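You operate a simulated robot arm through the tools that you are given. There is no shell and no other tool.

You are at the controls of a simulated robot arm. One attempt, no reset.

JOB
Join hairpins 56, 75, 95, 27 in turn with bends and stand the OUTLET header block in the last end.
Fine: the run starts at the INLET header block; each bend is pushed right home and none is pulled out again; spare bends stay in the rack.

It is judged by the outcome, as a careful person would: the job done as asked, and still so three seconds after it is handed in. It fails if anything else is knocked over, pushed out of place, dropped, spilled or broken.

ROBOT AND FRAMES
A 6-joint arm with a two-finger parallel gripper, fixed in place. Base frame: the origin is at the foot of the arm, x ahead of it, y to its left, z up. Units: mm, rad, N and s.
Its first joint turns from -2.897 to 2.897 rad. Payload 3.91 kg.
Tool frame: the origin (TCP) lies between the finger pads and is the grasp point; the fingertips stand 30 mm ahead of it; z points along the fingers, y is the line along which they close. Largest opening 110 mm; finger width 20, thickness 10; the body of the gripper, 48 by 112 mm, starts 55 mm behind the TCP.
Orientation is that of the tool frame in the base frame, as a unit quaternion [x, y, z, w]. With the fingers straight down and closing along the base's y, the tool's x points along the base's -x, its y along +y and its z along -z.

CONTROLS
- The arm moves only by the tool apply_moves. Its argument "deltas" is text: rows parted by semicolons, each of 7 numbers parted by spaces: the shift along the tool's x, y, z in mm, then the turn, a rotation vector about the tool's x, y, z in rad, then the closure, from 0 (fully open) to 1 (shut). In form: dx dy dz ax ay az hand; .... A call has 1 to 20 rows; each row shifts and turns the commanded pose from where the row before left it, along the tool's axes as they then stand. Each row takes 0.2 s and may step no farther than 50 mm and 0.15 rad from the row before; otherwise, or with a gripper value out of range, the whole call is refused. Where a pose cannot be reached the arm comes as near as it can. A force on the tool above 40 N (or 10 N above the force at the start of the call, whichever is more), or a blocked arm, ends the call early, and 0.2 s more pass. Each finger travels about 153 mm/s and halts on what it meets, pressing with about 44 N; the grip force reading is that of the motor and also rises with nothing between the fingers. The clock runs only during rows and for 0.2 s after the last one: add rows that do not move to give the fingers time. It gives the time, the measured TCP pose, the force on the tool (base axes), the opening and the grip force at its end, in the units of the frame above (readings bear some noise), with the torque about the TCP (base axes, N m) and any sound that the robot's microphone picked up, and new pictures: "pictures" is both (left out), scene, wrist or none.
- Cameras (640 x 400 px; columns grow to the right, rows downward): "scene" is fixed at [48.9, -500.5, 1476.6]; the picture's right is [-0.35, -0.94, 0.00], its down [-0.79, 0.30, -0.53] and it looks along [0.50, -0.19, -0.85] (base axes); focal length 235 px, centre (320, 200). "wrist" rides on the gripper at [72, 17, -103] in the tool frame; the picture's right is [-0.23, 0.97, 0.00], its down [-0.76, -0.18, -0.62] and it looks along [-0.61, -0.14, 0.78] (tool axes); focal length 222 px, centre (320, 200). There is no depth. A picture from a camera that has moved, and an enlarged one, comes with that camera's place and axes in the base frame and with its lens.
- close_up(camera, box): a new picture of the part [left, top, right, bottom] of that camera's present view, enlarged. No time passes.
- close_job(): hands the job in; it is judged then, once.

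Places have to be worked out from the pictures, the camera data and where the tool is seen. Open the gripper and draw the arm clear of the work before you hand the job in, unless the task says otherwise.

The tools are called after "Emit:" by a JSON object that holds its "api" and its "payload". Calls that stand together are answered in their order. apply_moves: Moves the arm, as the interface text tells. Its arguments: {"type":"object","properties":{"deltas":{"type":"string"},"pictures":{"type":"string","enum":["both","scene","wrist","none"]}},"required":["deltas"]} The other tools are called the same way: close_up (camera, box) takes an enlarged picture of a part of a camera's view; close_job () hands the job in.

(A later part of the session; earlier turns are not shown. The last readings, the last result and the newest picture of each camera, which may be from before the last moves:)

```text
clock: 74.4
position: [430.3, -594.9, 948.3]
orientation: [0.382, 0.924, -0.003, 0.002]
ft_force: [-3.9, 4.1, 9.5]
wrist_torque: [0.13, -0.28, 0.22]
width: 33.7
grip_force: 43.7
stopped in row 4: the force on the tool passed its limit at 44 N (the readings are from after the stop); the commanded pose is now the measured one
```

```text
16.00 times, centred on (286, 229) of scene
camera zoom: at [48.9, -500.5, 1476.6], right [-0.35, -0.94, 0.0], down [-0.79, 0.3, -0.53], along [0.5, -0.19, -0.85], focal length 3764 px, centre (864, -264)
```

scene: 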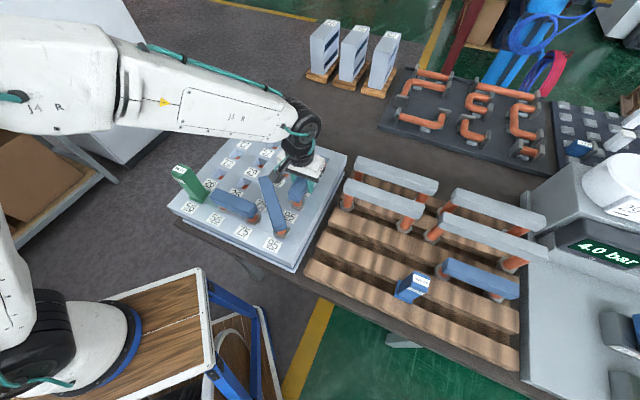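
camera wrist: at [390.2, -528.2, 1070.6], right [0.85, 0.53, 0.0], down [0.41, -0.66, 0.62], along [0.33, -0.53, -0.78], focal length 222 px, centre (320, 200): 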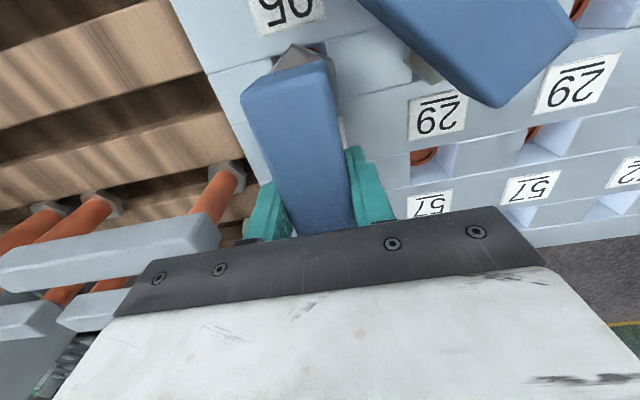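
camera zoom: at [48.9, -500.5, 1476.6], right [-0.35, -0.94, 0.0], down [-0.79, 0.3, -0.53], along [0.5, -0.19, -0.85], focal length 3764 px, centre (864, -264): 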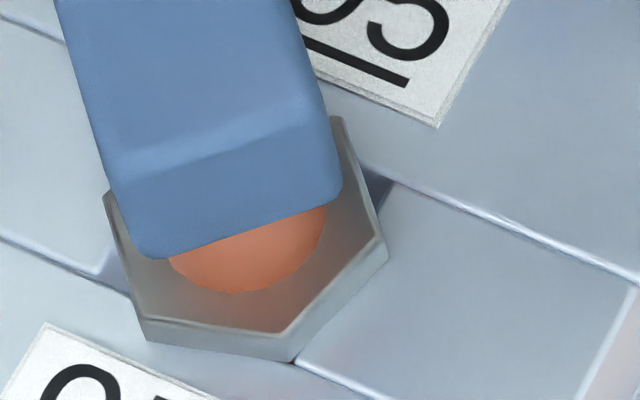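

The collar is centred within 1 mm but perhaps 1–2 mm high, and the tool tilted slightly under load. I'll take out the tilt, shift 0.7 mm and press again.

Emit:
{"api": "apply_moves", "payload": {"deltas": "0 0 -1 -0.004 0.006 0 0.85; -0.7 0.5 0 0 0 0 0.85; 0 0 1 0 0 0 0.85; 0 0 1.5 0 0 0 0.85; 0 0 1.5 0 0 0 0.85; 0 0 1.5 0 0 0 0.85; 0 0 1.5 0 0 0 0.85; 0 0 1.5 0 0 0 0.85", "pictures": "scene"}}

Emit:
{"api": "close_up", "payload": {"camera": "scene", "box": [282, 190, 314, 216]}}

Emit:
{"api": "close_up", "payload": {"camera": "wrist", "box": [240, 20, 360, 110]}}

```text
clock: 75.5
position: [430.0, -595.6, 948.1]
orientation: [0.382, 0.924, -0.002, 0.002]
ft_force: [-5.0, 4.4, 11.7]
wrist_torque: [-0.16, -0.47, 0.12]
width: 34.0
grip_force: 44.0
stopped in row 5: the force on the tool passed its limit at 42 N (the readings are from after the stop); the commanded pose is now the measured one
```

scene: 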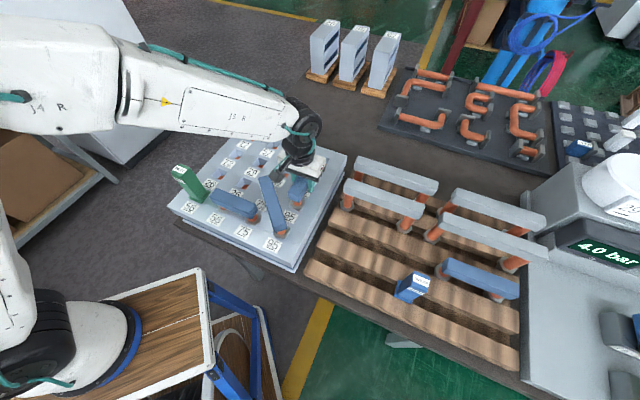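

```text
15.38 times, centred on (298, 203) of scene
camera zoom: at [48.9, -500.5, 1476.6], right [-0.35, -0.94, 0.0], down [-0.79, 0.3, -0.53], along [0.5, -0.19, -0.85], focal length 3619 px, centre (658, 154)
```

zoom: 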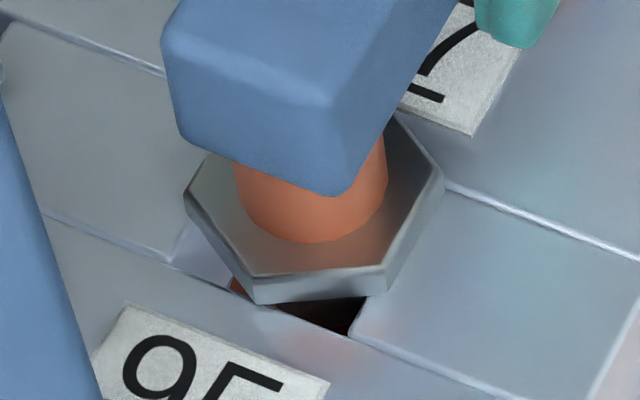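

```text
4.44 times, centred on (300, 65) of wrist
camera zoom: at [391.0, -530.5, 1051.1], right [0.85, 0.53, 0.0], down [0.41, -0.66, 0.63], along [0.33, -0.53, -0.78], focal length 987 px, centre (409, 800)
```

zoom: 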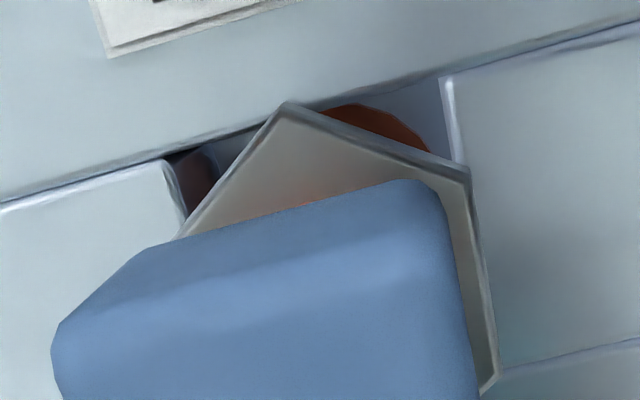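

The far (27) end seems to bear first while the near end stays about 1–2 mm high. The spigots are well inside the wells, so I'll release gently, rise and look, then press each end home with closed fingers.

Emit:
{"api": "apply_moves", "payload": {"deltas": "0 0 0 0 0 0 0.68; 0 0 0 0 0 0 0.6; 0 0 0 0 0 0 0.54; 0 0 0 0 0 0 0.54; 0 0 -10 0 0 0 0.54; 0 0 -25 0 0 0 0.54; 0 0 -35 0 0 0 0.54; 0 0 -40 0 0 0 0.54; 0 0 -30 0 0 0 0.54; 0 0 0 0 0 0 0.54; 0 0 0 0 0 0 0.54"}}

Emit:
{"api": "close_up", "payload": {"camera": "wrist", "box": [240, 0, 400, 180]}}

Emit:
{"api": "close_up", "payload": {"camera": "scene", "box": [270, 160, 340, 220]}}

Emit:
{"api": "close_up", "payload": {"camera": "scene", "box": [282, 190, 314, 216]}}

```text
clock: 78.0
position: [432.4, -594.6, 1088.4]
orientation: [0.382, 0.924, -0.002, 0.002]
ft_force: [-0.2, 1.1, 0.1]
wrist_torque: [0.02, -0.01, -0.02]
width: 50.7
grip_force: 0.0
camera wrist: at [392.2, -531.2, 1189.9], right [0.85, 0.53, 0.0], down [0.41, -0.66, 0.63], along [0.33, -0.53, -0.78], focal length 222 px, centre (320, 200)
```

scene: 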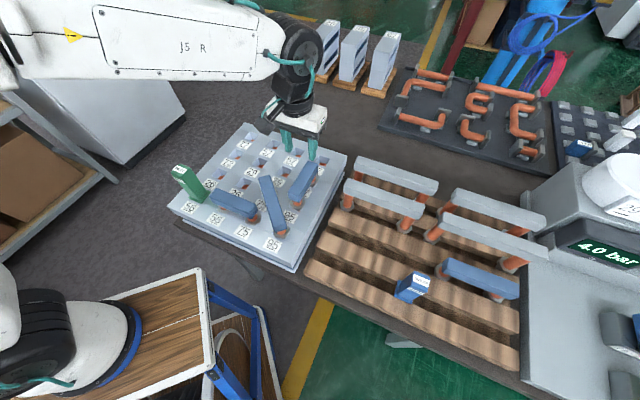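
wrist: 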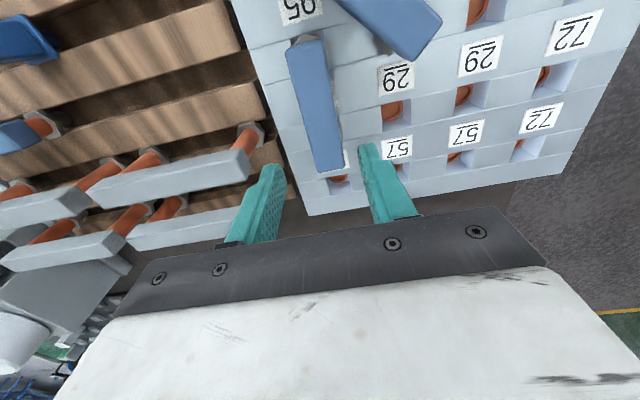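

```text
2.22 times, centred on (320, 90) of wrist
camera zoom: at [392.2, -531.2, 1189.9], right [0.85, 0.53, 0.0], down [0.41, -0.66, 0.63], along [0.33, -0.53, -0.78], focal length 494 px, centre (320, 444)
```

zoom: 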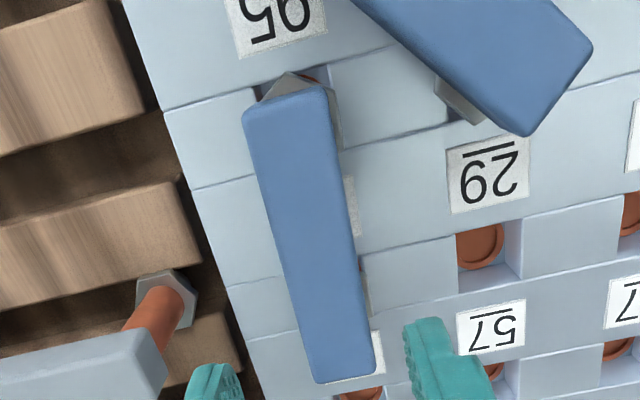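

```text
6.67 times, centred on (305, 190) of scene
camera zoom: at [48.9, -500.5, 1476.6], right [-0.35, -0.94, 0.0], down [-0.79, 0.3, -0.53], along [0.5, -0.19, -0.85], focal length 1568 px, centre (420, 267)
```

zoom: 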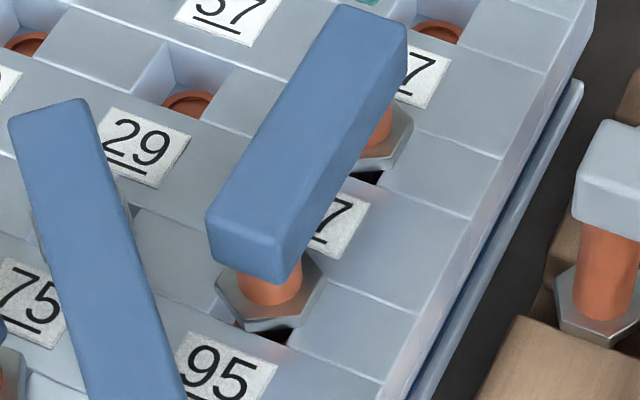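

```text
15.38 times, centred on (298, 203) of scene
camera zoom: at [48.9, -500.5, 1476.6], right [-0.35, -0.94, 0.0], down [-0.79, 0.3, -0.53], along [0.5, -0.19, -0.85], focal length 3619 px, centre (658, 154)
```

zoom: 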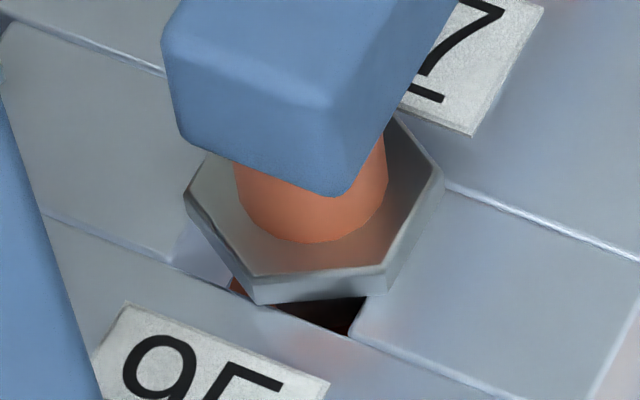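

The near collar shows a dark gap, so this bend isn't home yet. I'll look closely at both ends.

Emit:
{"api": "close_up", "payload": {"camera": "wrist", "box": [290, 20, 350, 65]}}

Emit:
{"api": "close_up", "payload": {"camera": "wrist", "box": [310, 85, 380, 180]}}

Emit:
{"api": "close_up", "payload": {"camera": "scene", "box": [300, 168, 330, 192]}}

```text
8.89 times, centred on (320, 42) of wrist
camera zoom: at [392.2, -531.2, 1189.9], right [0.85, 0.53, 0.0], down [0.41, -0.66, 0.63], along [0.33, -0.53, -0.78], focal length 1974 px, centre (320, 1600)
```

zoom: 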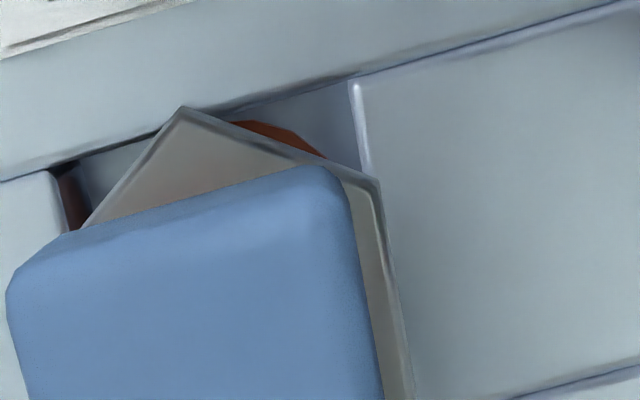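

```text
4.21 times, centred on (345, 132) of wrist
camera zoom: at [392.2, -531.2, 1189.9], right [0.85, 0.53, 0.0], down [0.41, -0.66, 0.63], along [0.33, -0.53, -0.78], focal length 935 px, centre (215, 484)
```

zoom: 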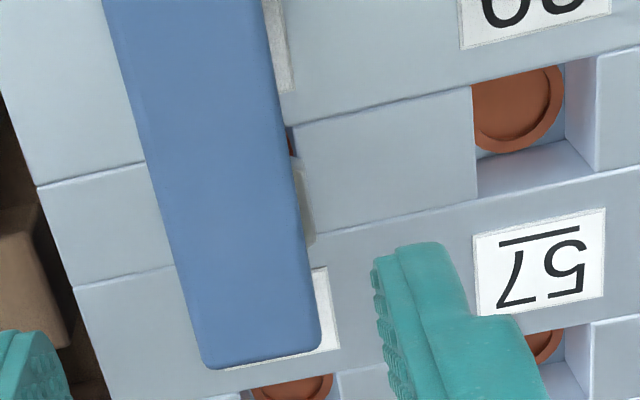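

```text
16.00 times, centred on (315, 180) of scene
camera zoom: at [48.9, -500.5, 1476.6], right [-0.35, -0.94, 0.0], down [-0.79, 0.3, -0.53], along [0.5, -0.19, -0.85], focal length 3764 px, centre (400, 520)
```

zoom: 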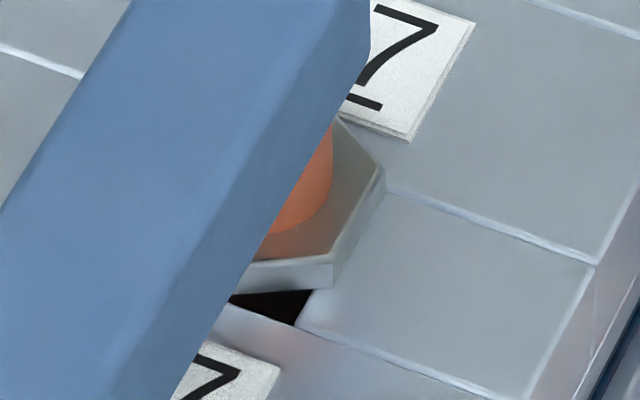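

Position over the wells agrees within about 1 mm at both ends, but there is a gap beneath. I'll press down on the near (95) end with closed fingers and compare its height with the 998.8 reference of the seated bend.

Emit:
{"api": "apply_moves", "payload": {"deltas": "22 0 0 -0.003 0.005 0 0.8; 22 0 0 0 0 0 1; 0 0 0 0 0 0 1; 0 0 40 0 0 0 1; 0 0 36 0 0 0 1; 0 0 0 0 0 0 1; 0 0 0 0 0 0 1", "pictures": "wrist"}}

Emit:
{"api": "apply_moves", "payload": {"deltas": "0 0 2 0 0 0 1; 0 0 2 0 0 0 1; 0 0 2 0 0 0 1; 0 0 2 0 0 0 1; 0 0 2 0 0 0 1; 0 0 2 0 0 0 1; 0 0 2 0 0 0 1; 0 0 2 0 0 0 1; 0 0 2 0 0 0 1", "pictures": "scene"}}

Emit:
{"api": "close_up", "payload": {"camera": "scene", "box": [282, 190, 314, 216]}}

```text
clock: 79.5
position: [399.0, -562.9, 1009.2]
orientation: [0.383, 0.924, 0.001, 0.0]
ft_force: [-0.3, 0.2, -0.3]
wrist_torque: [0.02, 0.0, 0.02]
width: 0.1
grip_force: 37.3
camera wrist: at [359.7, -499.1, 1113.3], right [0.85, 0.53, 0.0], down [0.41, -0.67, 0.62], along [0.33, -0.53, -0.78], focal length 222 px, centre (320, 200)
```

wrist: 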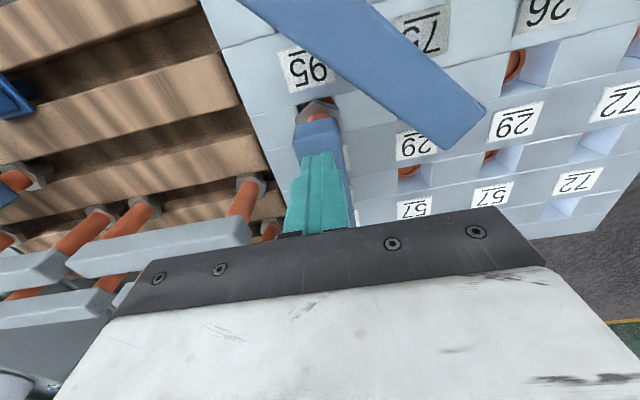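

```text
clock: 81.4
position: [401.1, -564.4, 999.1]
orientation: [0.382, 0.924, 0.0, 0.001]
ft_force: [-2.9, 7.7, 12.1]
wrist_torque: [0.31, 0.16, 0.01]
width: 0.0
grip_force: 38.2
stopped in row 9: the force on the tool passed its limit at 44 N (the readings are from after the stop); the commanded pose is now the measured one
```

scene: 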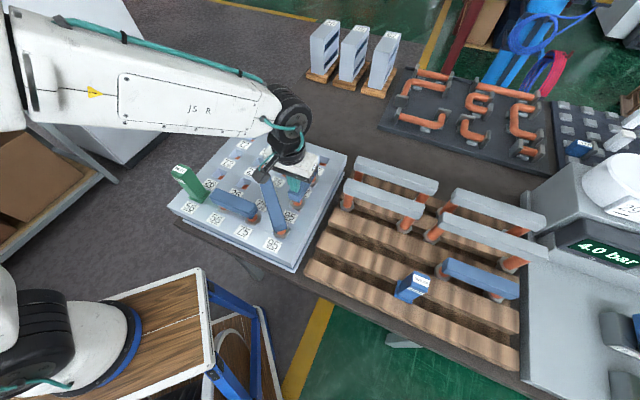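

```text
15.38 times, centred on (298, 203) of scene
camera zoom: at [48.9, -500.5, 1476.6], right [-0.35, -0.94, 0.0], down [-0.79, 0.3, -0.53], along [0.5, -0.19, -0.85], focal length 3619 px, centre (658, 154)
```

zoom: 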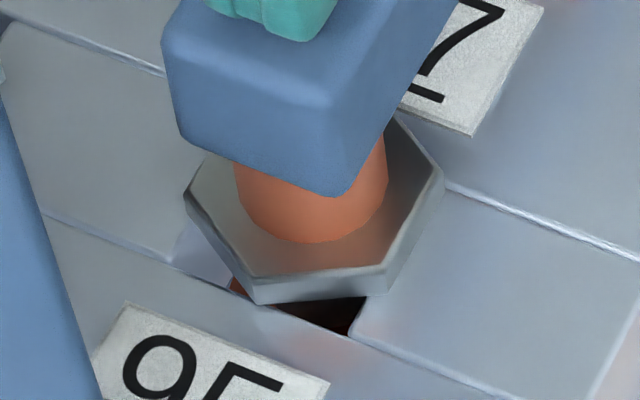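

The near end is at z≈999, the same height as the fully seated bend, so the collar does sit on the plate. Checking the 27 end the same way.

Emit:
{"api": "apply_moves", "payload": {"deltas": "0 0 -12 0 0 0 1; -43 0.7 0 0 0 0 1; -43 0.7 0 0 0 0 1; 0 0 0 0 0 0 1; 0 0 0 0 0 0 1", "pictures": "none"}}

Emit:
{"api": "apply_moves", "payload": {"deltas": "0 0 2 0 0 0 1; 0 0 2 0 0 0 1; 0 0 2 0 0 0 1; 0 0 2 0 0 0 1; 0 0 2 0 0 0 1; 0 0 2 0 0 0 1; 0 0 2 0 0 0 1; 0 0 2 0 0 0 1; 0 0 2 0 0 0 1; 0 0 2 0 0 0 1; 0 0 2 0 0 0 1", "pictures": "scene"}}

Emit:
{"api": "close_up", "payload": {"camera": "scene", "box": [282, 190, 314, 216]}}

Emit:
{"api": "close_up", "payload": {"camera": "scene", "box": [300, 168, 330, 192]}}

```text
clock: 82.6
position: [463.7, -622.7, 1010.3]
orientation: [0.383, 0.924, 0.0, 0.001]
ft_force: [0.1, -0.8, 0.3]
wrist_torque: [0.0, -0.03, 0.01]
width: 0.2
grip_force: 37.9
```

```text
clock: 84.5
position: [461.5, -622.8, 1000.4]
orientation: [0.382, 0.924, -0.003, 0.002]
ft_force: [-4.1, 8.3, 13.0]
wrist_torque: [0.35, 0.21, -0.04]
width: 0.1
grip_force: 37.8
stopped in row 9: the force on the tool passed its limit at 44 N (the readings are from after the stop); the commanded pose is now the measured one
```

scene: 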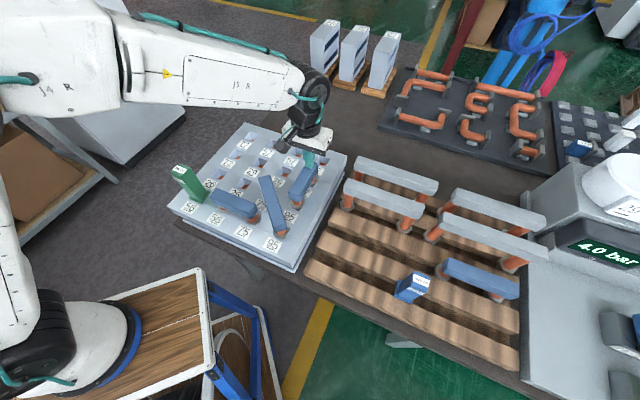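

```text
15.38 times, centred on (298, 203) of scene
camera zoom: at [48.9, -500.5, 1476.6], right [-0.35, -0.94, 0.0], down [-0.79, 0.3, -0.53], along [0.5, -0.19, -0.85], focal length 3619 px, centre (658, 154)
```

zoom: 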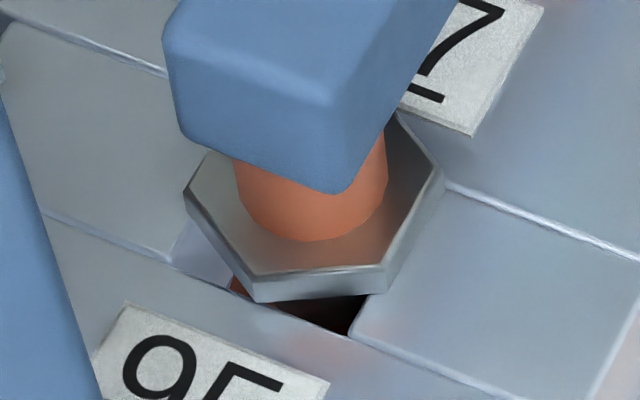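

```text
16.00 times, centred on (315, 180) of scene
camera zoom: at [48.9, -500.5, 1476.6], right [-0.35, -0.94, 0.0], down [-0.79, 0.3, -0.53], along [0.5, -0.19, -0.85], focal length 3764 px, centre (400, 520)
```

zoom: 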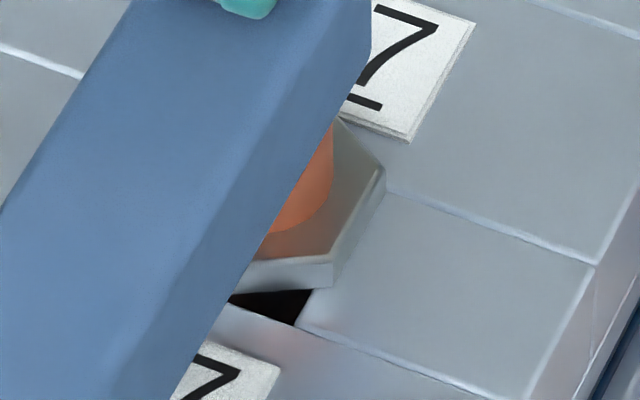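

I'll average several still readings here in contact, for a precise height.

Emit:
{"api": "apply_moves", "payload": {"deltas": "0 0 0 0 0 0 1", "pictures": "none"}}

Emit:
{"api": "apply_moves", "payload": {"deltas": "0 0 0 0 0 0 1", "pictures": "none"}}

Emit:
{"api": "apply_moves", "payload": {"deltas": "0 0 0 0 0 0 1", "pictures": "none"}}

```text
clock: 84.9
position: [462.3, -625.3, 999.4]
orientation: [0.383, 0.924, -0.004, 0.003]
ft_force: [-4.5, 11.1, 18.6]
wrist_torque: [0.4, 0.26, -0.04]
width: 0.1
grip_force: 37.4
```

```text
clock: 85.3
position: [461.5, -624.0, 998.6]
orientation: [0.383, 0.924, -0.004, 0.003]
ft_force: [-5.0, 11.9, 22.5]
wrist_torque: [0.47, 0.28, -0.04]
width: 0.2
grip_force: 38.2
```

```text
clock: 85.7
position: [462.7, -624.8, 999.6]
orientation: [0.384, 0.924, -0.004, 0.002]
ft_force: [-5.1, 11.0, 24.7]
wrist_torque: [0.48, 0.32, -0.04]
width: 0.2
grip_force: 37.6
```

The 27 end is at z≈999.4, in line with the others. For a fair comparison I'll press the first bend's ends the same way.

Emit:
{"api": "apply_moves", "payload": {"deltas": "0 0 -22 -0.005 0.0086 0 1; 36.2 18 0 0 0 0 1; 36.2 18 0 0 0 0 1; 36.2 18 0 0 0 0 1; 36.2 18 0 0 0 0 1; 36.2 18 0 0 0 0 1; 0 0 13 0 0 0 1; 0 0 0 0 0 0 1; 0 0 0 0 0 0 1", "pictures": "wrist"}}

Emit:
{"api": "apply_moves", "payload": {"deltas": "0 0 2 0 0 0 1; 0 0 2 0 0 0 1; 0 0 2 0 0 0 1; 0 0 2 0 0 0 1; 0 0 2 0 0 0 1; 0 0 2 0 0 0 1; 0 0 2 0 0 0 1; 0 0 2 0 0 0 1; 0 0 2 0 0 0 1; 0 0 2 0 0 0 1; 0 0 2 0 0 0 1", "pictures": "scene"}}

Emit:
{"api": "apply_moves", "payload": {"deltas": "0 0 0 0 0 0 1", "pictures": "none"}}

Emit:
{"api": "apply_moves", "payload": {"deltas": "0 0 0 0 0 0 1", "pictures": "none"}}

```text
clock: 87.7
position: [398.1, -432.1, 1006.1]
orientation: [0.383, 0.924, 0.002, -0.001]
ft_force: [-0.3, 0.3, -0.3]
wrist_torque: [-0.03, 0.0, -0.01]
width: 0.0
grip_force: 37.0
camera wrist: at [358.4, -368.9, 1109.6], right [0.85, 0.53, 0.0], down [0.41, -0.67, 0.62], along [0.33, -0.53, -0.78], focal length 222 px, centre (320, 200)
```

wrist: 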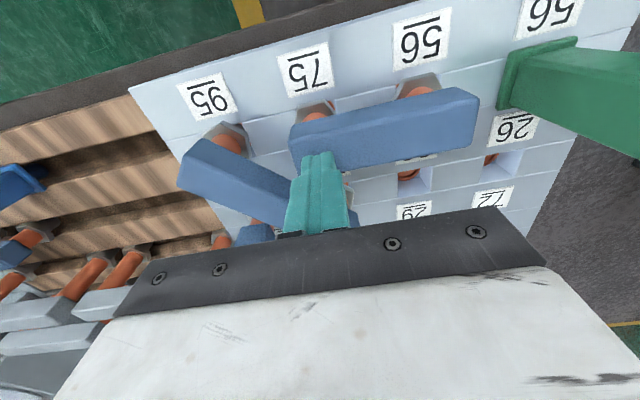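

```text
clock: 89.1
position: [399.2, -432.6, 999.3]
orientation: [0.383, 0.924, -0.001, 0.001]
ft_force: [-2.0, 8.0, 15.3]
wrist_torque: [0.37, 0.13, -0.01]
width: 0.0
grip_force: 37.3
stopped in row 6: the force on the tool passed its limit at 45 N (the readings are from after the stop); the commanded pose is now the measured one
```

scene: 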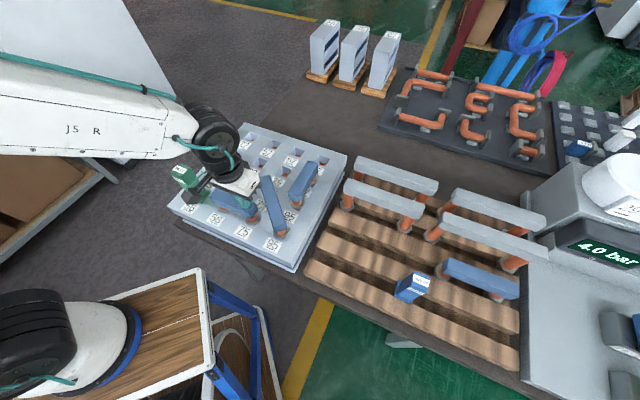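

```text
clock: 89.5
position: [398.9, -433.0, 999.4]
orientation: [0.383, 0.924, -0.001, 0.002]
ft_force: [-3.0, 10.3, 19.8]
wrist_torque: [0.46, 0.21, -0.02]
width: 0.4
grip_force: 37.9
```

```text
clock: 89.9
position: [398.1, -432.8, 999.1]
orientation: [0.383, 0.924, -0.001, 0.001]
ft_force: [-4.4, 12.3, 24.5]
wrist_torque: [0.52, 0.24, 0.01]
width: 0.2
grip_force: 37.9
```

All the bars stand at the same height (≈999). To be certain the collars really touch the plate rather than all standing proud, I'll take a low-angle look at the third bend from the rack side with the tool tilted.

Emit:
{"api": "apply_moves", "payload": {"deltas": "0 0 -35 0 0 0 1; 0 0 -35 0 0 0 1; 0 0 0 0 0 -0.131 1; 0 0 0 0 0 -0.131 1; 0 0 0 0 0 -0.131 1; 0 0 0 0 0 -0.131 1; 0 0 0 0 0 -0.131 1; 0 0 0 0 0 -0.131 1; 0 0 0 0 0 -0.131 1; 0 0 0 0 0 -0.131 1; 0 0 0 0 0 -0.131 1; 0 0 0 0 0 -0.131 1; 0 0 0 0 0 -0.131 1; 0 0 0 0 0 -0.1298 1; 0 0 0 0 0 0 1", "pictures": "none"}}

Emit:
{"api": "apply_moves", "payload": {"deltas": "41 -27 0 0 0 0 1; 41 -27 0 0 0 0 1; 41 -27 0 0 0 0 1; 41 -27 0 0 0 0 1; 41 -27 0 0 0 0 1; 0 0 0 0 -0.12 0 1; 0 0 0 0 -0.12 0 1; 0 0 0 0 -0.12 0 1; 0 0 0 0 -0.12 0 1; 0 0 0 0 -0.12 0 1; 0 0 0 0 0 0 1; 0 0 0 0 0 0 1"}}

```text
clock: 93.1
position: [398.7, -433.3, 1068.8]
orientation: [-0.383, 0.924, -0.001, 0.001]
ft_force: [0.2, 0.5, 0.7]
wrist_torque: [0.0, 0.02, -0.04]
width: 0.0
grip_force: 37.7
```

```text
clock: 95.7
position: [349.1, -674.0, 1068.1]
orientation: [-0.367, 0.882, 0.112, 0.274]
ft_force: [-0.3, 0.4, 0.6]
wrist_torque: [0.01, 0.04, 0.02]
width: 0.1
grip_force: 37.5
camera wrist: at [253.2, -744.6, 1112.2], right [-0.56, 0.82, 0.13], down [0.32, 0.07, 0.95], along [0.77, 0.57, -0.3], focal length 222 px, centre (320, 200)
```

scene: 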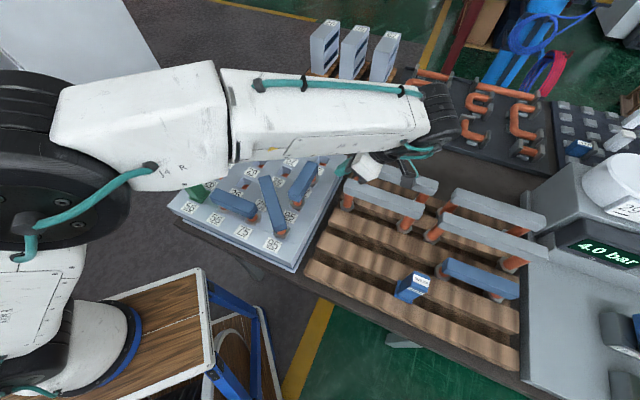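
wrist: 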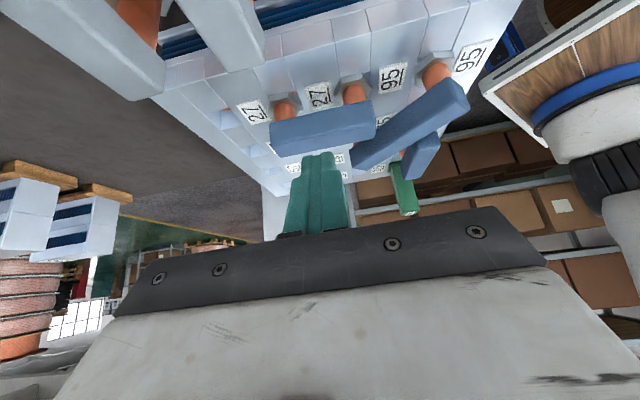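

The low view works. I'll enlarge the feet of bends 3 and 2.

Emit:
{"api": "close_up", "payload": {"camera": "wrist", "box": [230, 40, 480, 190]}}

Emit:
{"api": "close_up", "payload": {"camera": "wrist", "box": [265, 70, 385, 150]}}

Emit:
{"api": "close_up", "payload": {"camera": "wrist", "box": [400, 40, 480, 100]}}

```text
2.56 times, centred on (355, 115) of wrist
camera zoom: at [253.2, -744.6, 1112.2], right [-0.56, 0.82, 0.13], down [0.32, 0.07, 0.95], along [0.77, 0.57, -0.3], focal length 569 px, centre (230, 418)
```

zoom: 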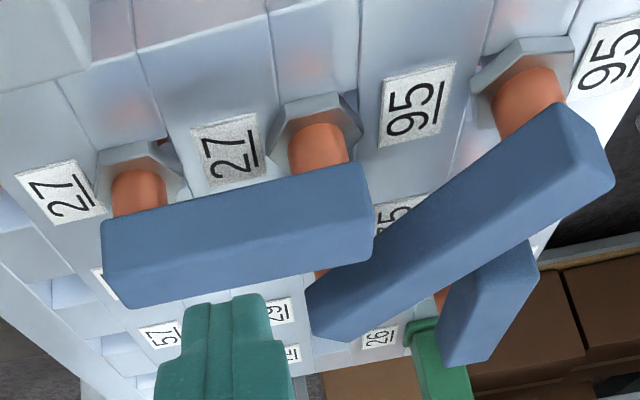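

```text
5.00 times, centred on (325, 110) of wrist
camera zoom: at [253.2, -744.6, 1112.2], right [-0.56, 0.82, 0.13], down [0.32, 0.07, 0.95], along [0.77, 0.57, -0.3], focal length 1111 px, centre (295, 650)
```

zoom: 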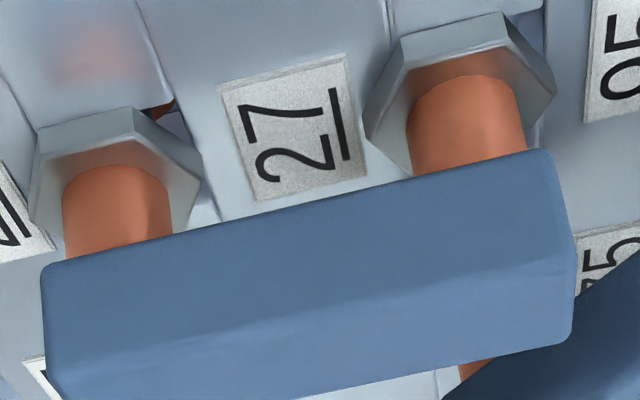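

```text
6.67 times, centred on (440, 70) of wrist
camera zoom: at [253.2, -744.6, 1112.2], right [-0.56, 0.82, 0.13], down [0.32, 0.07, 0.95], along [0.77, 0.57, -0.3], focal length 1481 px, centre (-480, 1067)
```

zoom: 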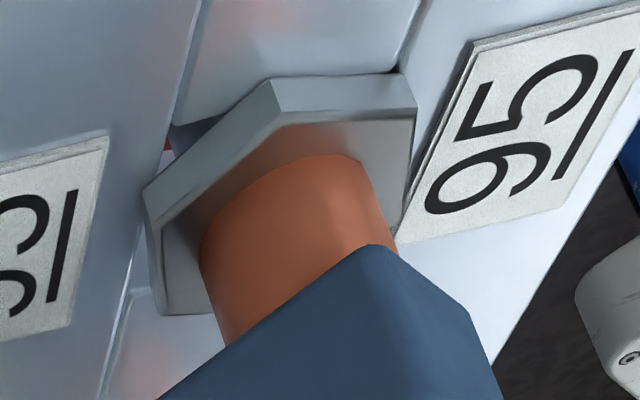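

The collars look to rest directly on the plate, with no gap under them. I'll go 60 mm lower for a flatter look to be sure.

Emit:
{"api": "apply_moves", "payload": {"deltas": "16.9 0 24.7 0 0 0 1; 17 0 24.8 0 0 0 1; 0 0 0 0 0 0 1; 0 0 0 0 0 0 1", "pictures": "wrist"}}

Emit:
{"api": "close_up", "payload": {"camera": "wrist", "box": [250, 90, 390, 180]}}

Emit:
{"api": "close_up", "payload": {"camera": "wrist", "box": [390, 40, 500, 130]}}

```text
clock: 96.7
position: [348.7, -672.8, 1008.9]
orientation: [-0.367, 0.881, 0.113, 0.275]
ft_force: [0.2, -0.7, 0.0]
wrist_torque: [-0.03, -0.02, 0.01]
width: 0.0
grip_force: 37.4
camera wrist: at [253.4, -744.0, 1052.7], right [-0.56, 0.82, 0.13], down [0.32, 0.07, 0.95], along [0.77, 0.57, -0.3], focal length 222 px, centre (320, 200)
```

wrist: 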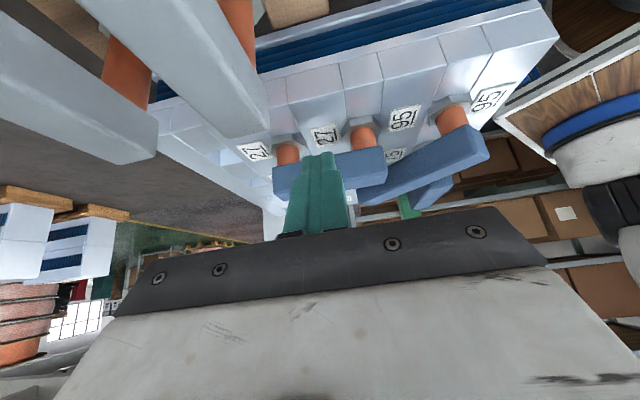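

```text
4.44 times, centred on (320, 135) of wrist
camera zoom: at [253.4, -744.0, 1052.7], right [-0.56, 0.82, 0.13], down [0.32, 0.07, 0.95], along [0.77, 0.57, -0.3], focal length 987 px, centre (320, 489)
```

zoom: 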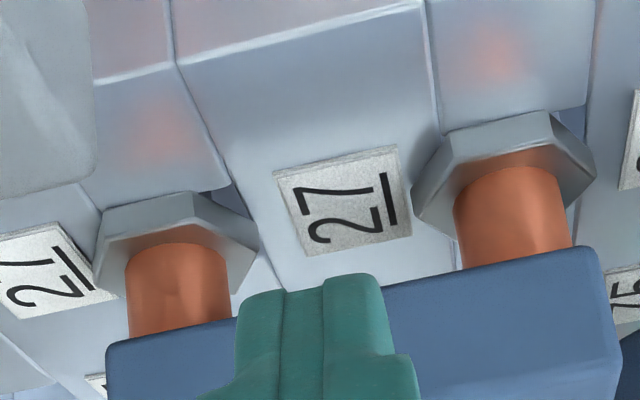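

```text
4.44 times, centred on (445, 85) of wrist
camera zoom: at [253.4, -744.0, 1052.7], right [-0.56, 0.82, 0.13], down [0.32, 0.07, 0.95], along [0.77, 0.57, -0.3], focal length 987 px, centre (-236, 711)
```

zoom: 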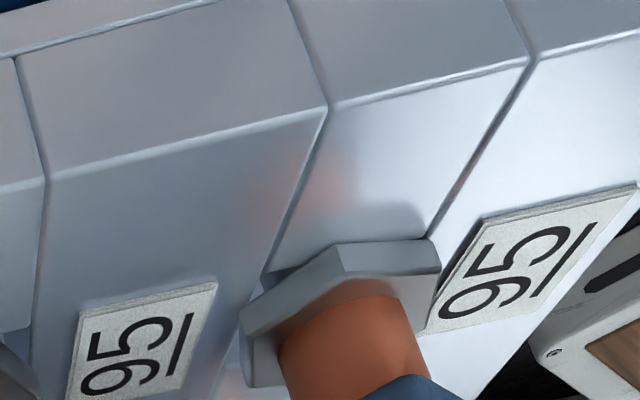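

Seen from this low angle the collars are down on the plate to within about a millimetre. I'll also check how a spare's collar sits on the slats, since that is my height reference.

Emit:
{"api": "close_up", "payload": {"camera": "scene", "box": [435, 255, 525, 310]}}

Emit:
{"api": "close_up", "payload": {"camera": "scene", "box": [385, 260, 445, 310]}}

Emit:
{"api": "close_up", "payload": {"camera": "scene", "box": [560, 90, 640, 170]}}

```text
7.11 times, centred on (480, 282) of scene
camera zoom: at [48.9, -500.5, 1476.6], right [-0.35, -0.94, 0.0], down [-0.79, 0.3, -0.53], along [0.5, -0.19, -0.85], focal length 1673 px, centre (-818, -387)
```

zoom: 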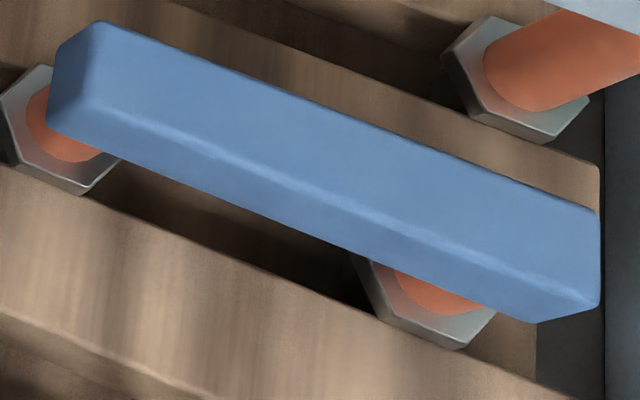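

```text
8.00 times, centred on (415, 285) of scene
camera zoom: at [48.9, -500.5, 1476.6], right [-0.35, -0.94, 0.0], down [-0.79, 0.3, -0.53], along [0.5, -0.19, -0.85], focal length 1882 px, centre (-440, -480)
```

zoom: 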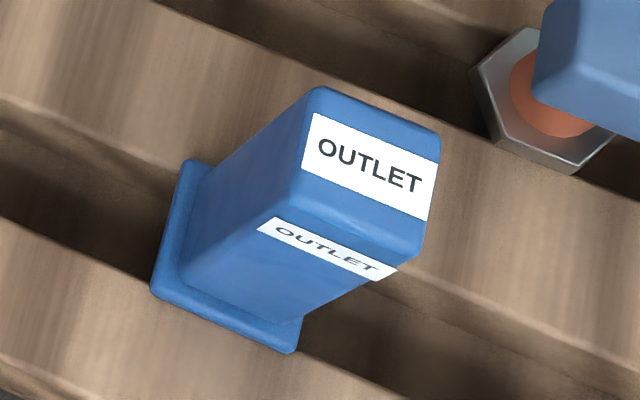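

```text
5.00 times, centred on (600, 130) of scene
camera zoom: at [48.9, -500.5, 1476.6], right [-0.35, -0.94, 0.0], down [-0.79, 0.3, -0.53], along [0.5, -0.19, -0.85], focal length 1176 px, centre (-1080, 550)
```

zoom: 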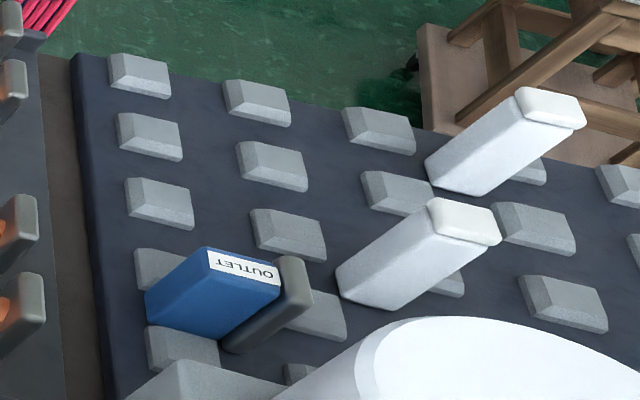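

OUTLET stands on its flange in the rack row. The last 27 socket is about 865 mm from the base axis, so before fetching the block I'll straighten the tool and test whether that spot can be reached.

Emit:
{"api": "apply_moves", "payload": {"deltas": "-17 0 -25 0 0 0 1; 0 0 0 0 0.12 0 1; 0 0 0 0 0.12 0 1; 0 0 0 0 0.12 0 1; 0 0 0 0 0.12 0 1; 0 0 0 0 0.12 0 1; -28.8 -34 0 0 0 0 1; -28.8 -34 0 0 0 0 1; -28.8 -34 0 0 0 0 1; -28.8 -34 0 0 0 0 1; 0 0 0 0 0 0 1; 0 0 0 0 0 0 1"}}

```text
clock: 99.3
position: [527.4, -685.0, 1039.9]
orientation: [-0.384, 0.923, 0.0, 0.001]
ft_force: [-0.2, 0.5, 0.6]
wrist_torque: [0.01, -0.01, -0.04]
width: 0.0
grip_force: 37.1
camera wrist: at [464.1, -723.8, 1142.7], right [-0.53, 0.85, 0.0], down [0.66, 0.41, 0.62], along [0.53, 0.33, -0.78], focal length 222 px, centre (320, 200)
```

scene: 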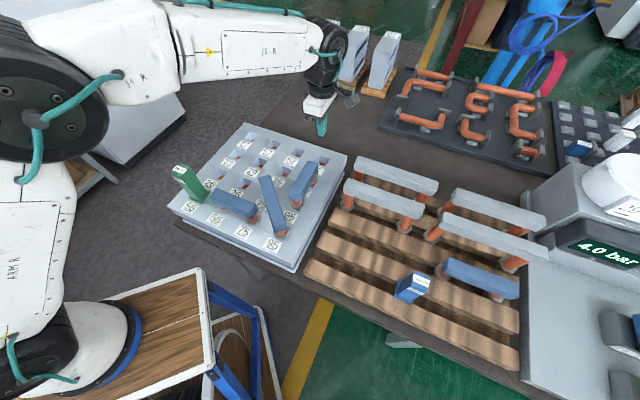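
wrist: 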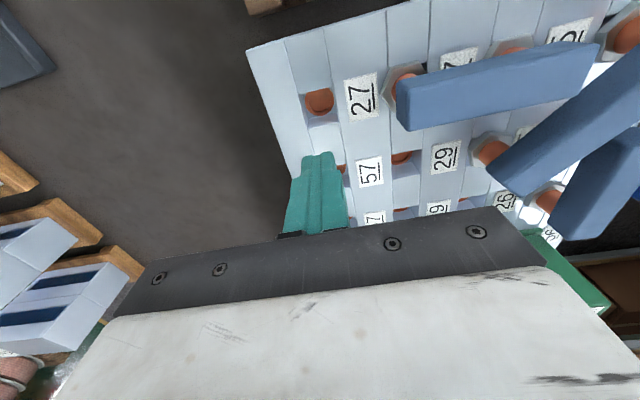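

The last socket is within reach. Since the view is good here, I'll measure the D4 well now.

Emit:
{"api": "close_up", "payload": {"camera": "wrist", "box": [260, 50, 400, 150]}}

Emit:
{"api": "close_up", "payload": {"camera": "wrist", "box": [360, 20, 560, 140]}}

```text
4.00 times, centred on (330, 100) of wrist
camera zoom: at [464.1, -723.8, 1142.7], right [-0.53, 0.85, 0.0], down [0.66, 0.41, 0.62], along [0.53, 0.33, -0.78], focal length 888 px, centre (280, 600)
```

zoom: 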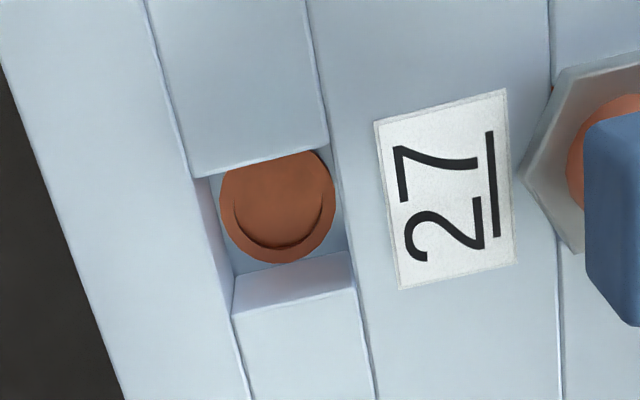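

```text
3.20 times, centred on (460, 80) of wrist
camera zoom: at [464.1, -723.8, 1142.7], right [-0.53, 0.85, 0.0], down [0.66, 0.41, 0.62], along [0.53, 0.33, -0.78], focal length 711 px, centre (-128, 584)
```

zoom: 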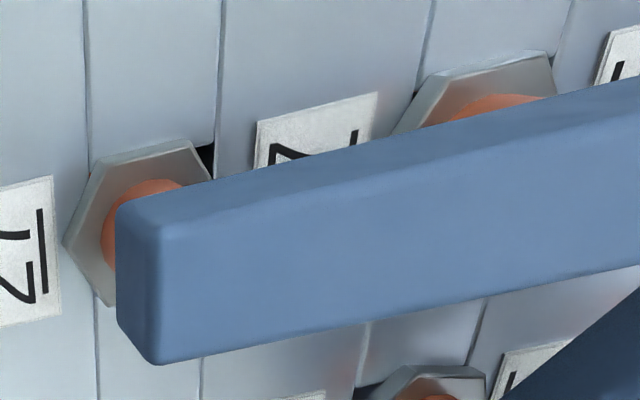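

D4's centre measures P≈114.9, Q≈-856.4. Now I'll fetch OUTLET: moving above it with the fingers opened to about 80 mm.

Emit:
{"api": "apply_moves", "payload": {"deltas": "39 30 0 0 0 0 1; 39 30 0 0 0 0 1; 39 30 0 0 0 0 1; 39 30 0 0 0 0 1; 39 30 0 0 0 0 0.8; 39 30 0 0 0 0 0.6; 39 30 0 0 0 0 0.4; 39 30 0 0 0 0 0.27; 34 30 0 0 0 0 0.27; 0 0 0 0 0 0 0.27; 0 0 0 0 0 0 0.27"}}

Emit:
{"api": "close_up", "payload": {"camera": "wrist", "box": [250, 60, 420, 220]}}

```text
clock: 101.7
position: [90.6, -741.8, 1042.0]
orientation: [-0.383, 0.924, -0.001, 0.001]
ft_force: [-0.2, 0.4, -1.3]
wrist_torque: [-0.03, -0.02, -0.01]
width: 80.2
grip_force: 0.0
camera wrist: at [27.3, -781.8, 1144.8], right [-0.53, 0.85, 0.0], down [0.66, 0.41, 0.62], along [0.53, 0.33, -0.78], focal length 222 px, centre (320, 200)
```

scene: 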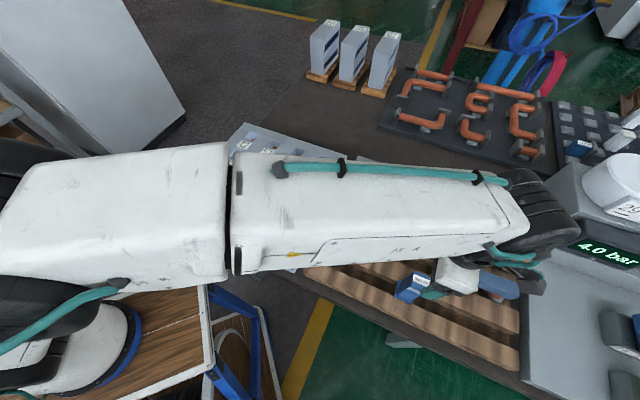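
wrist: 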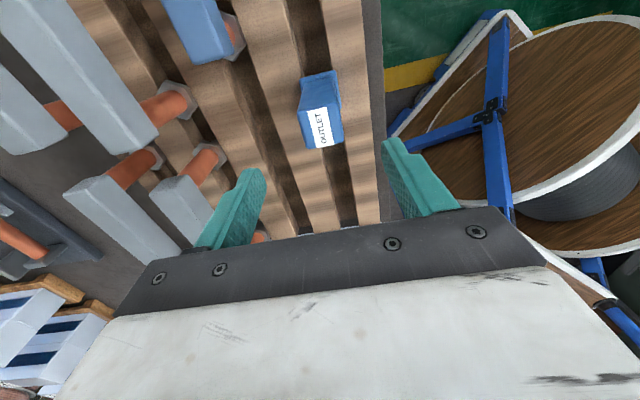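

```text
2.50 times, centred on (335, 140) of wrist
camera zoom: at [27.3, -781.8, 1144.8], right [-0.53, 0.85, 0.0], down [0.66, 0.41, 0.62], along [0.53, 0.33, -0.78], focal length 555 px, centre (282, 350)
```

zoom: 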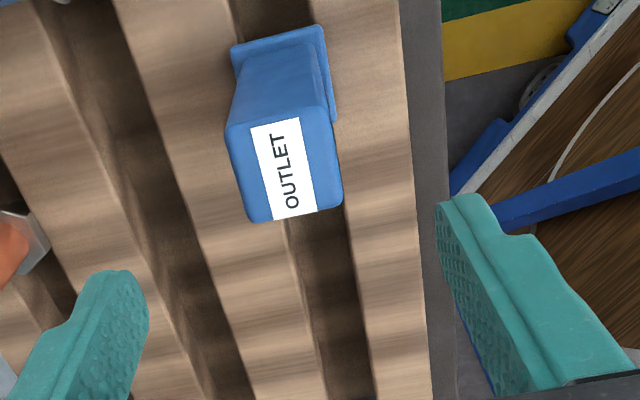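

OUTLET's body is about 36×33 mm, centred at P≈464.3, Q≈-587. I'll correct and descend partway, then check.

Emit:
{"api": "apply_moves", "payload": {"deltas": "1.8 0.6 25 0 0 0 0.27; 1.8 0.6 25 0 0 0 0.27; 0 0 0 0 0 0 0.27; 0 0 0 0 0 0 0.27", "pictures": "wrist"}}

Emit:
{"api": "close_up", "payload": {"camera": "wrist", "box": [240, 60, 420, 220]}}

```text
clock: 102.7
position: [87.2, -744.4, 989.6]
orientation: [-0.384, 0.924, -0.001, 0.001]
ft_force: [0.5, -0.4, 0.2]
wrist_torque: [0.04, 0.0, 0.05]
width: 80.4
grip_force: 0.0
camera wrist: at [23.5, -783.2, 1092.9], right [-0.53, 0.85, 0.0], down [0.66, 0.41, 0.62], along [0.53, 0.33, -0.78], focal length 222 px, centre (320, 200)
```

wrist: 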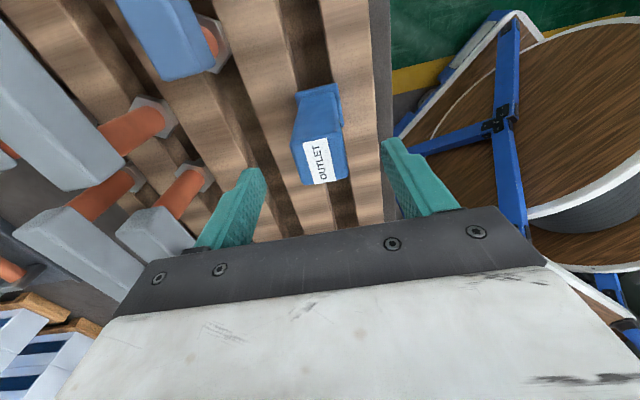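

```text
2.50 times, centred on (330, 140) of wrist
camera zoom: at [23.5, -783.2, 1092.9], right [-0.53, 0.85, 0.0], down [0.66, 0.41, 0.62], along [0.53, 0.33, -0.78], focal length 555 px, centre (295, 350)
```

zoom: 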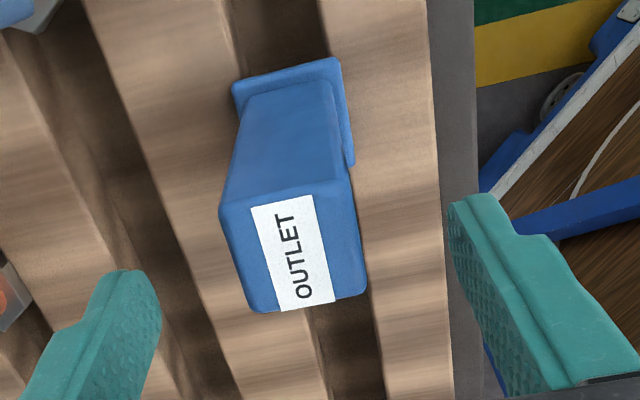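

Aligned within a millimetre. Descending to z≈912 and closing on the block.

Emit:
{"api": "apply_moves", "payload": {"deltas": "-0.6 0.6 26 0 0 0 0.27; 0 0 26 0 0 0 0.27; 0 0 26 0 0 0 0.27; 0 0 0 0 0 0 0.27; 0 0 0 0 0 0 0.4; 0 0 0 0 0 0 0.52; 0 0 0 0 0 0 0.62; 0 0 0 0 0 0 0.7; 0 0 0 0 0 0 0.78; 0 0 0 0 0 0 0.83; 0 0 0 0 0 0 0.83"}}

Emit:
{"api": "close_up", "payload": {"camera": "wrist", "box": [220, 60, 420, 240]}}

```text
clock: 105.1
position: [88.0, -743.5, 911.6]
orientation: [-0.384, 0.923, 0.0, 0.001]
ft_force: [0.2, 0.5, 1.4]
wrist_torque: [0.0, 0.04, 0.01]
width: 35.8
grip_force: 44.3
camera wrist: at [23.7, -781.1, 1013.9], right [-0.53, 0.85, 0.0], down [0.66, 0.41, 0.62], along [0.53, 0.33, -0.78], focal length 222 px, centre (320, 200)
```

scene: 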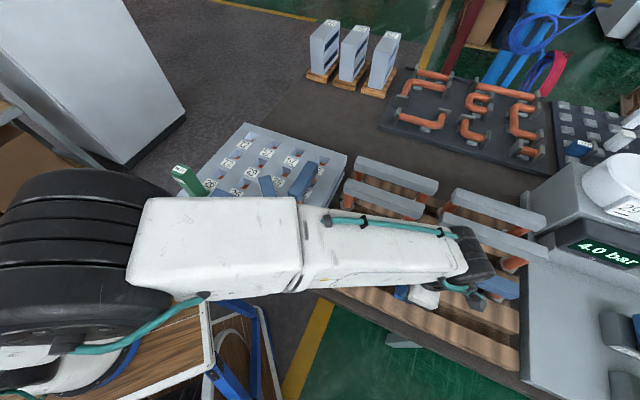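
wrist: 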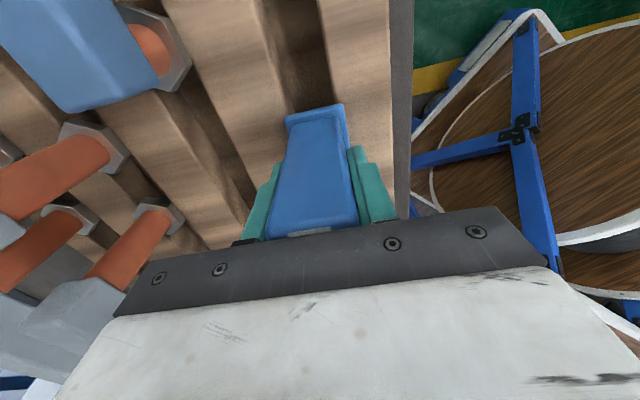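

```text
2.22 times, centred on (320, 150) of wrist
camera zoom: at [23.7, -781.1, 1013.9], right [-0.53, 0.85, 0.0], down [0.66, 0.41, 0.62], along [0.53, 0.33, -0.78], focal length 494 px, centre (320, 311)
```

zoom: 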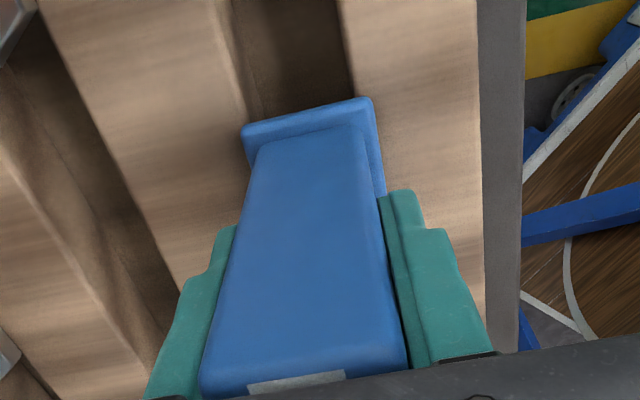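

Gripped at 35.8 mm. I'll lift to z≈1085 and carry the block around the white bends toward the last 27 socket.

Emit:
{"api": "apply_moves", "payload": {"deltas": "0 0 -15 0 0 0 0.83; 0 0 -35 0 0 0 0.83; 0 0 -40 0 0 0 0.83; 0 0 -43 0 0 0 0.83; 0 0 -40 0 0 0 0.83; -39.9 -24.7 0 0 0 0 0.83; -39.9 -24.7 0 0 0 0 0.83; -39.9 -24.7 0 0 0 0 0.83; -39.9 -24.7 0 0 0 0 0.83; -39.9 -24.7 0 0 0 0 0.83; -39.9 -24.7 0 0 0 0 0.83; -39.9 -24.7 0 0 0 0 0.83; 0 0 0 0 0 0 0.83; 0 0 0 0 0 0 0.83"}}

```text
clock: 108.1
position: [410.4, -666.8, 1084.6]
orientation: [-0.384, 0.923, -0.001, 0.002]
ft_force: [-0.8, -0.9, -0.8]
wrist_torque: [-0.03, 0.0, 0.01]
width: 35.8
grip_force: 44.0
camera wrist: at [346.3, -705.0, 1188.0], right [-0.53, 0.85, 0.0], down [0.66, 0.41, 0.62], along [0.53, 0.33, -0.78], focal length 222 px, centre (320, 200)
```

scene: 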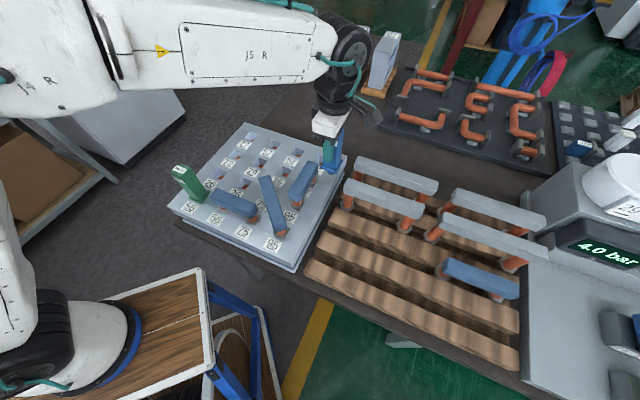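
wrist: 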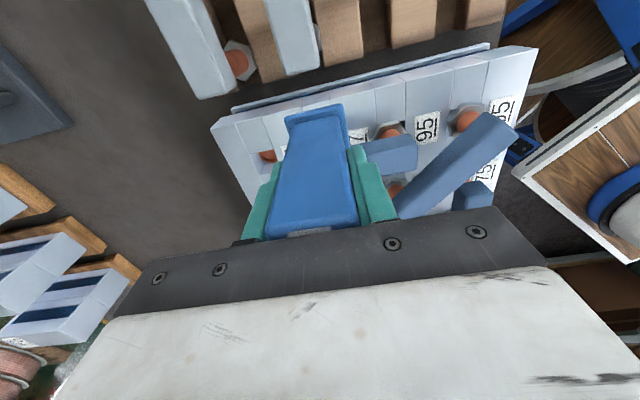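

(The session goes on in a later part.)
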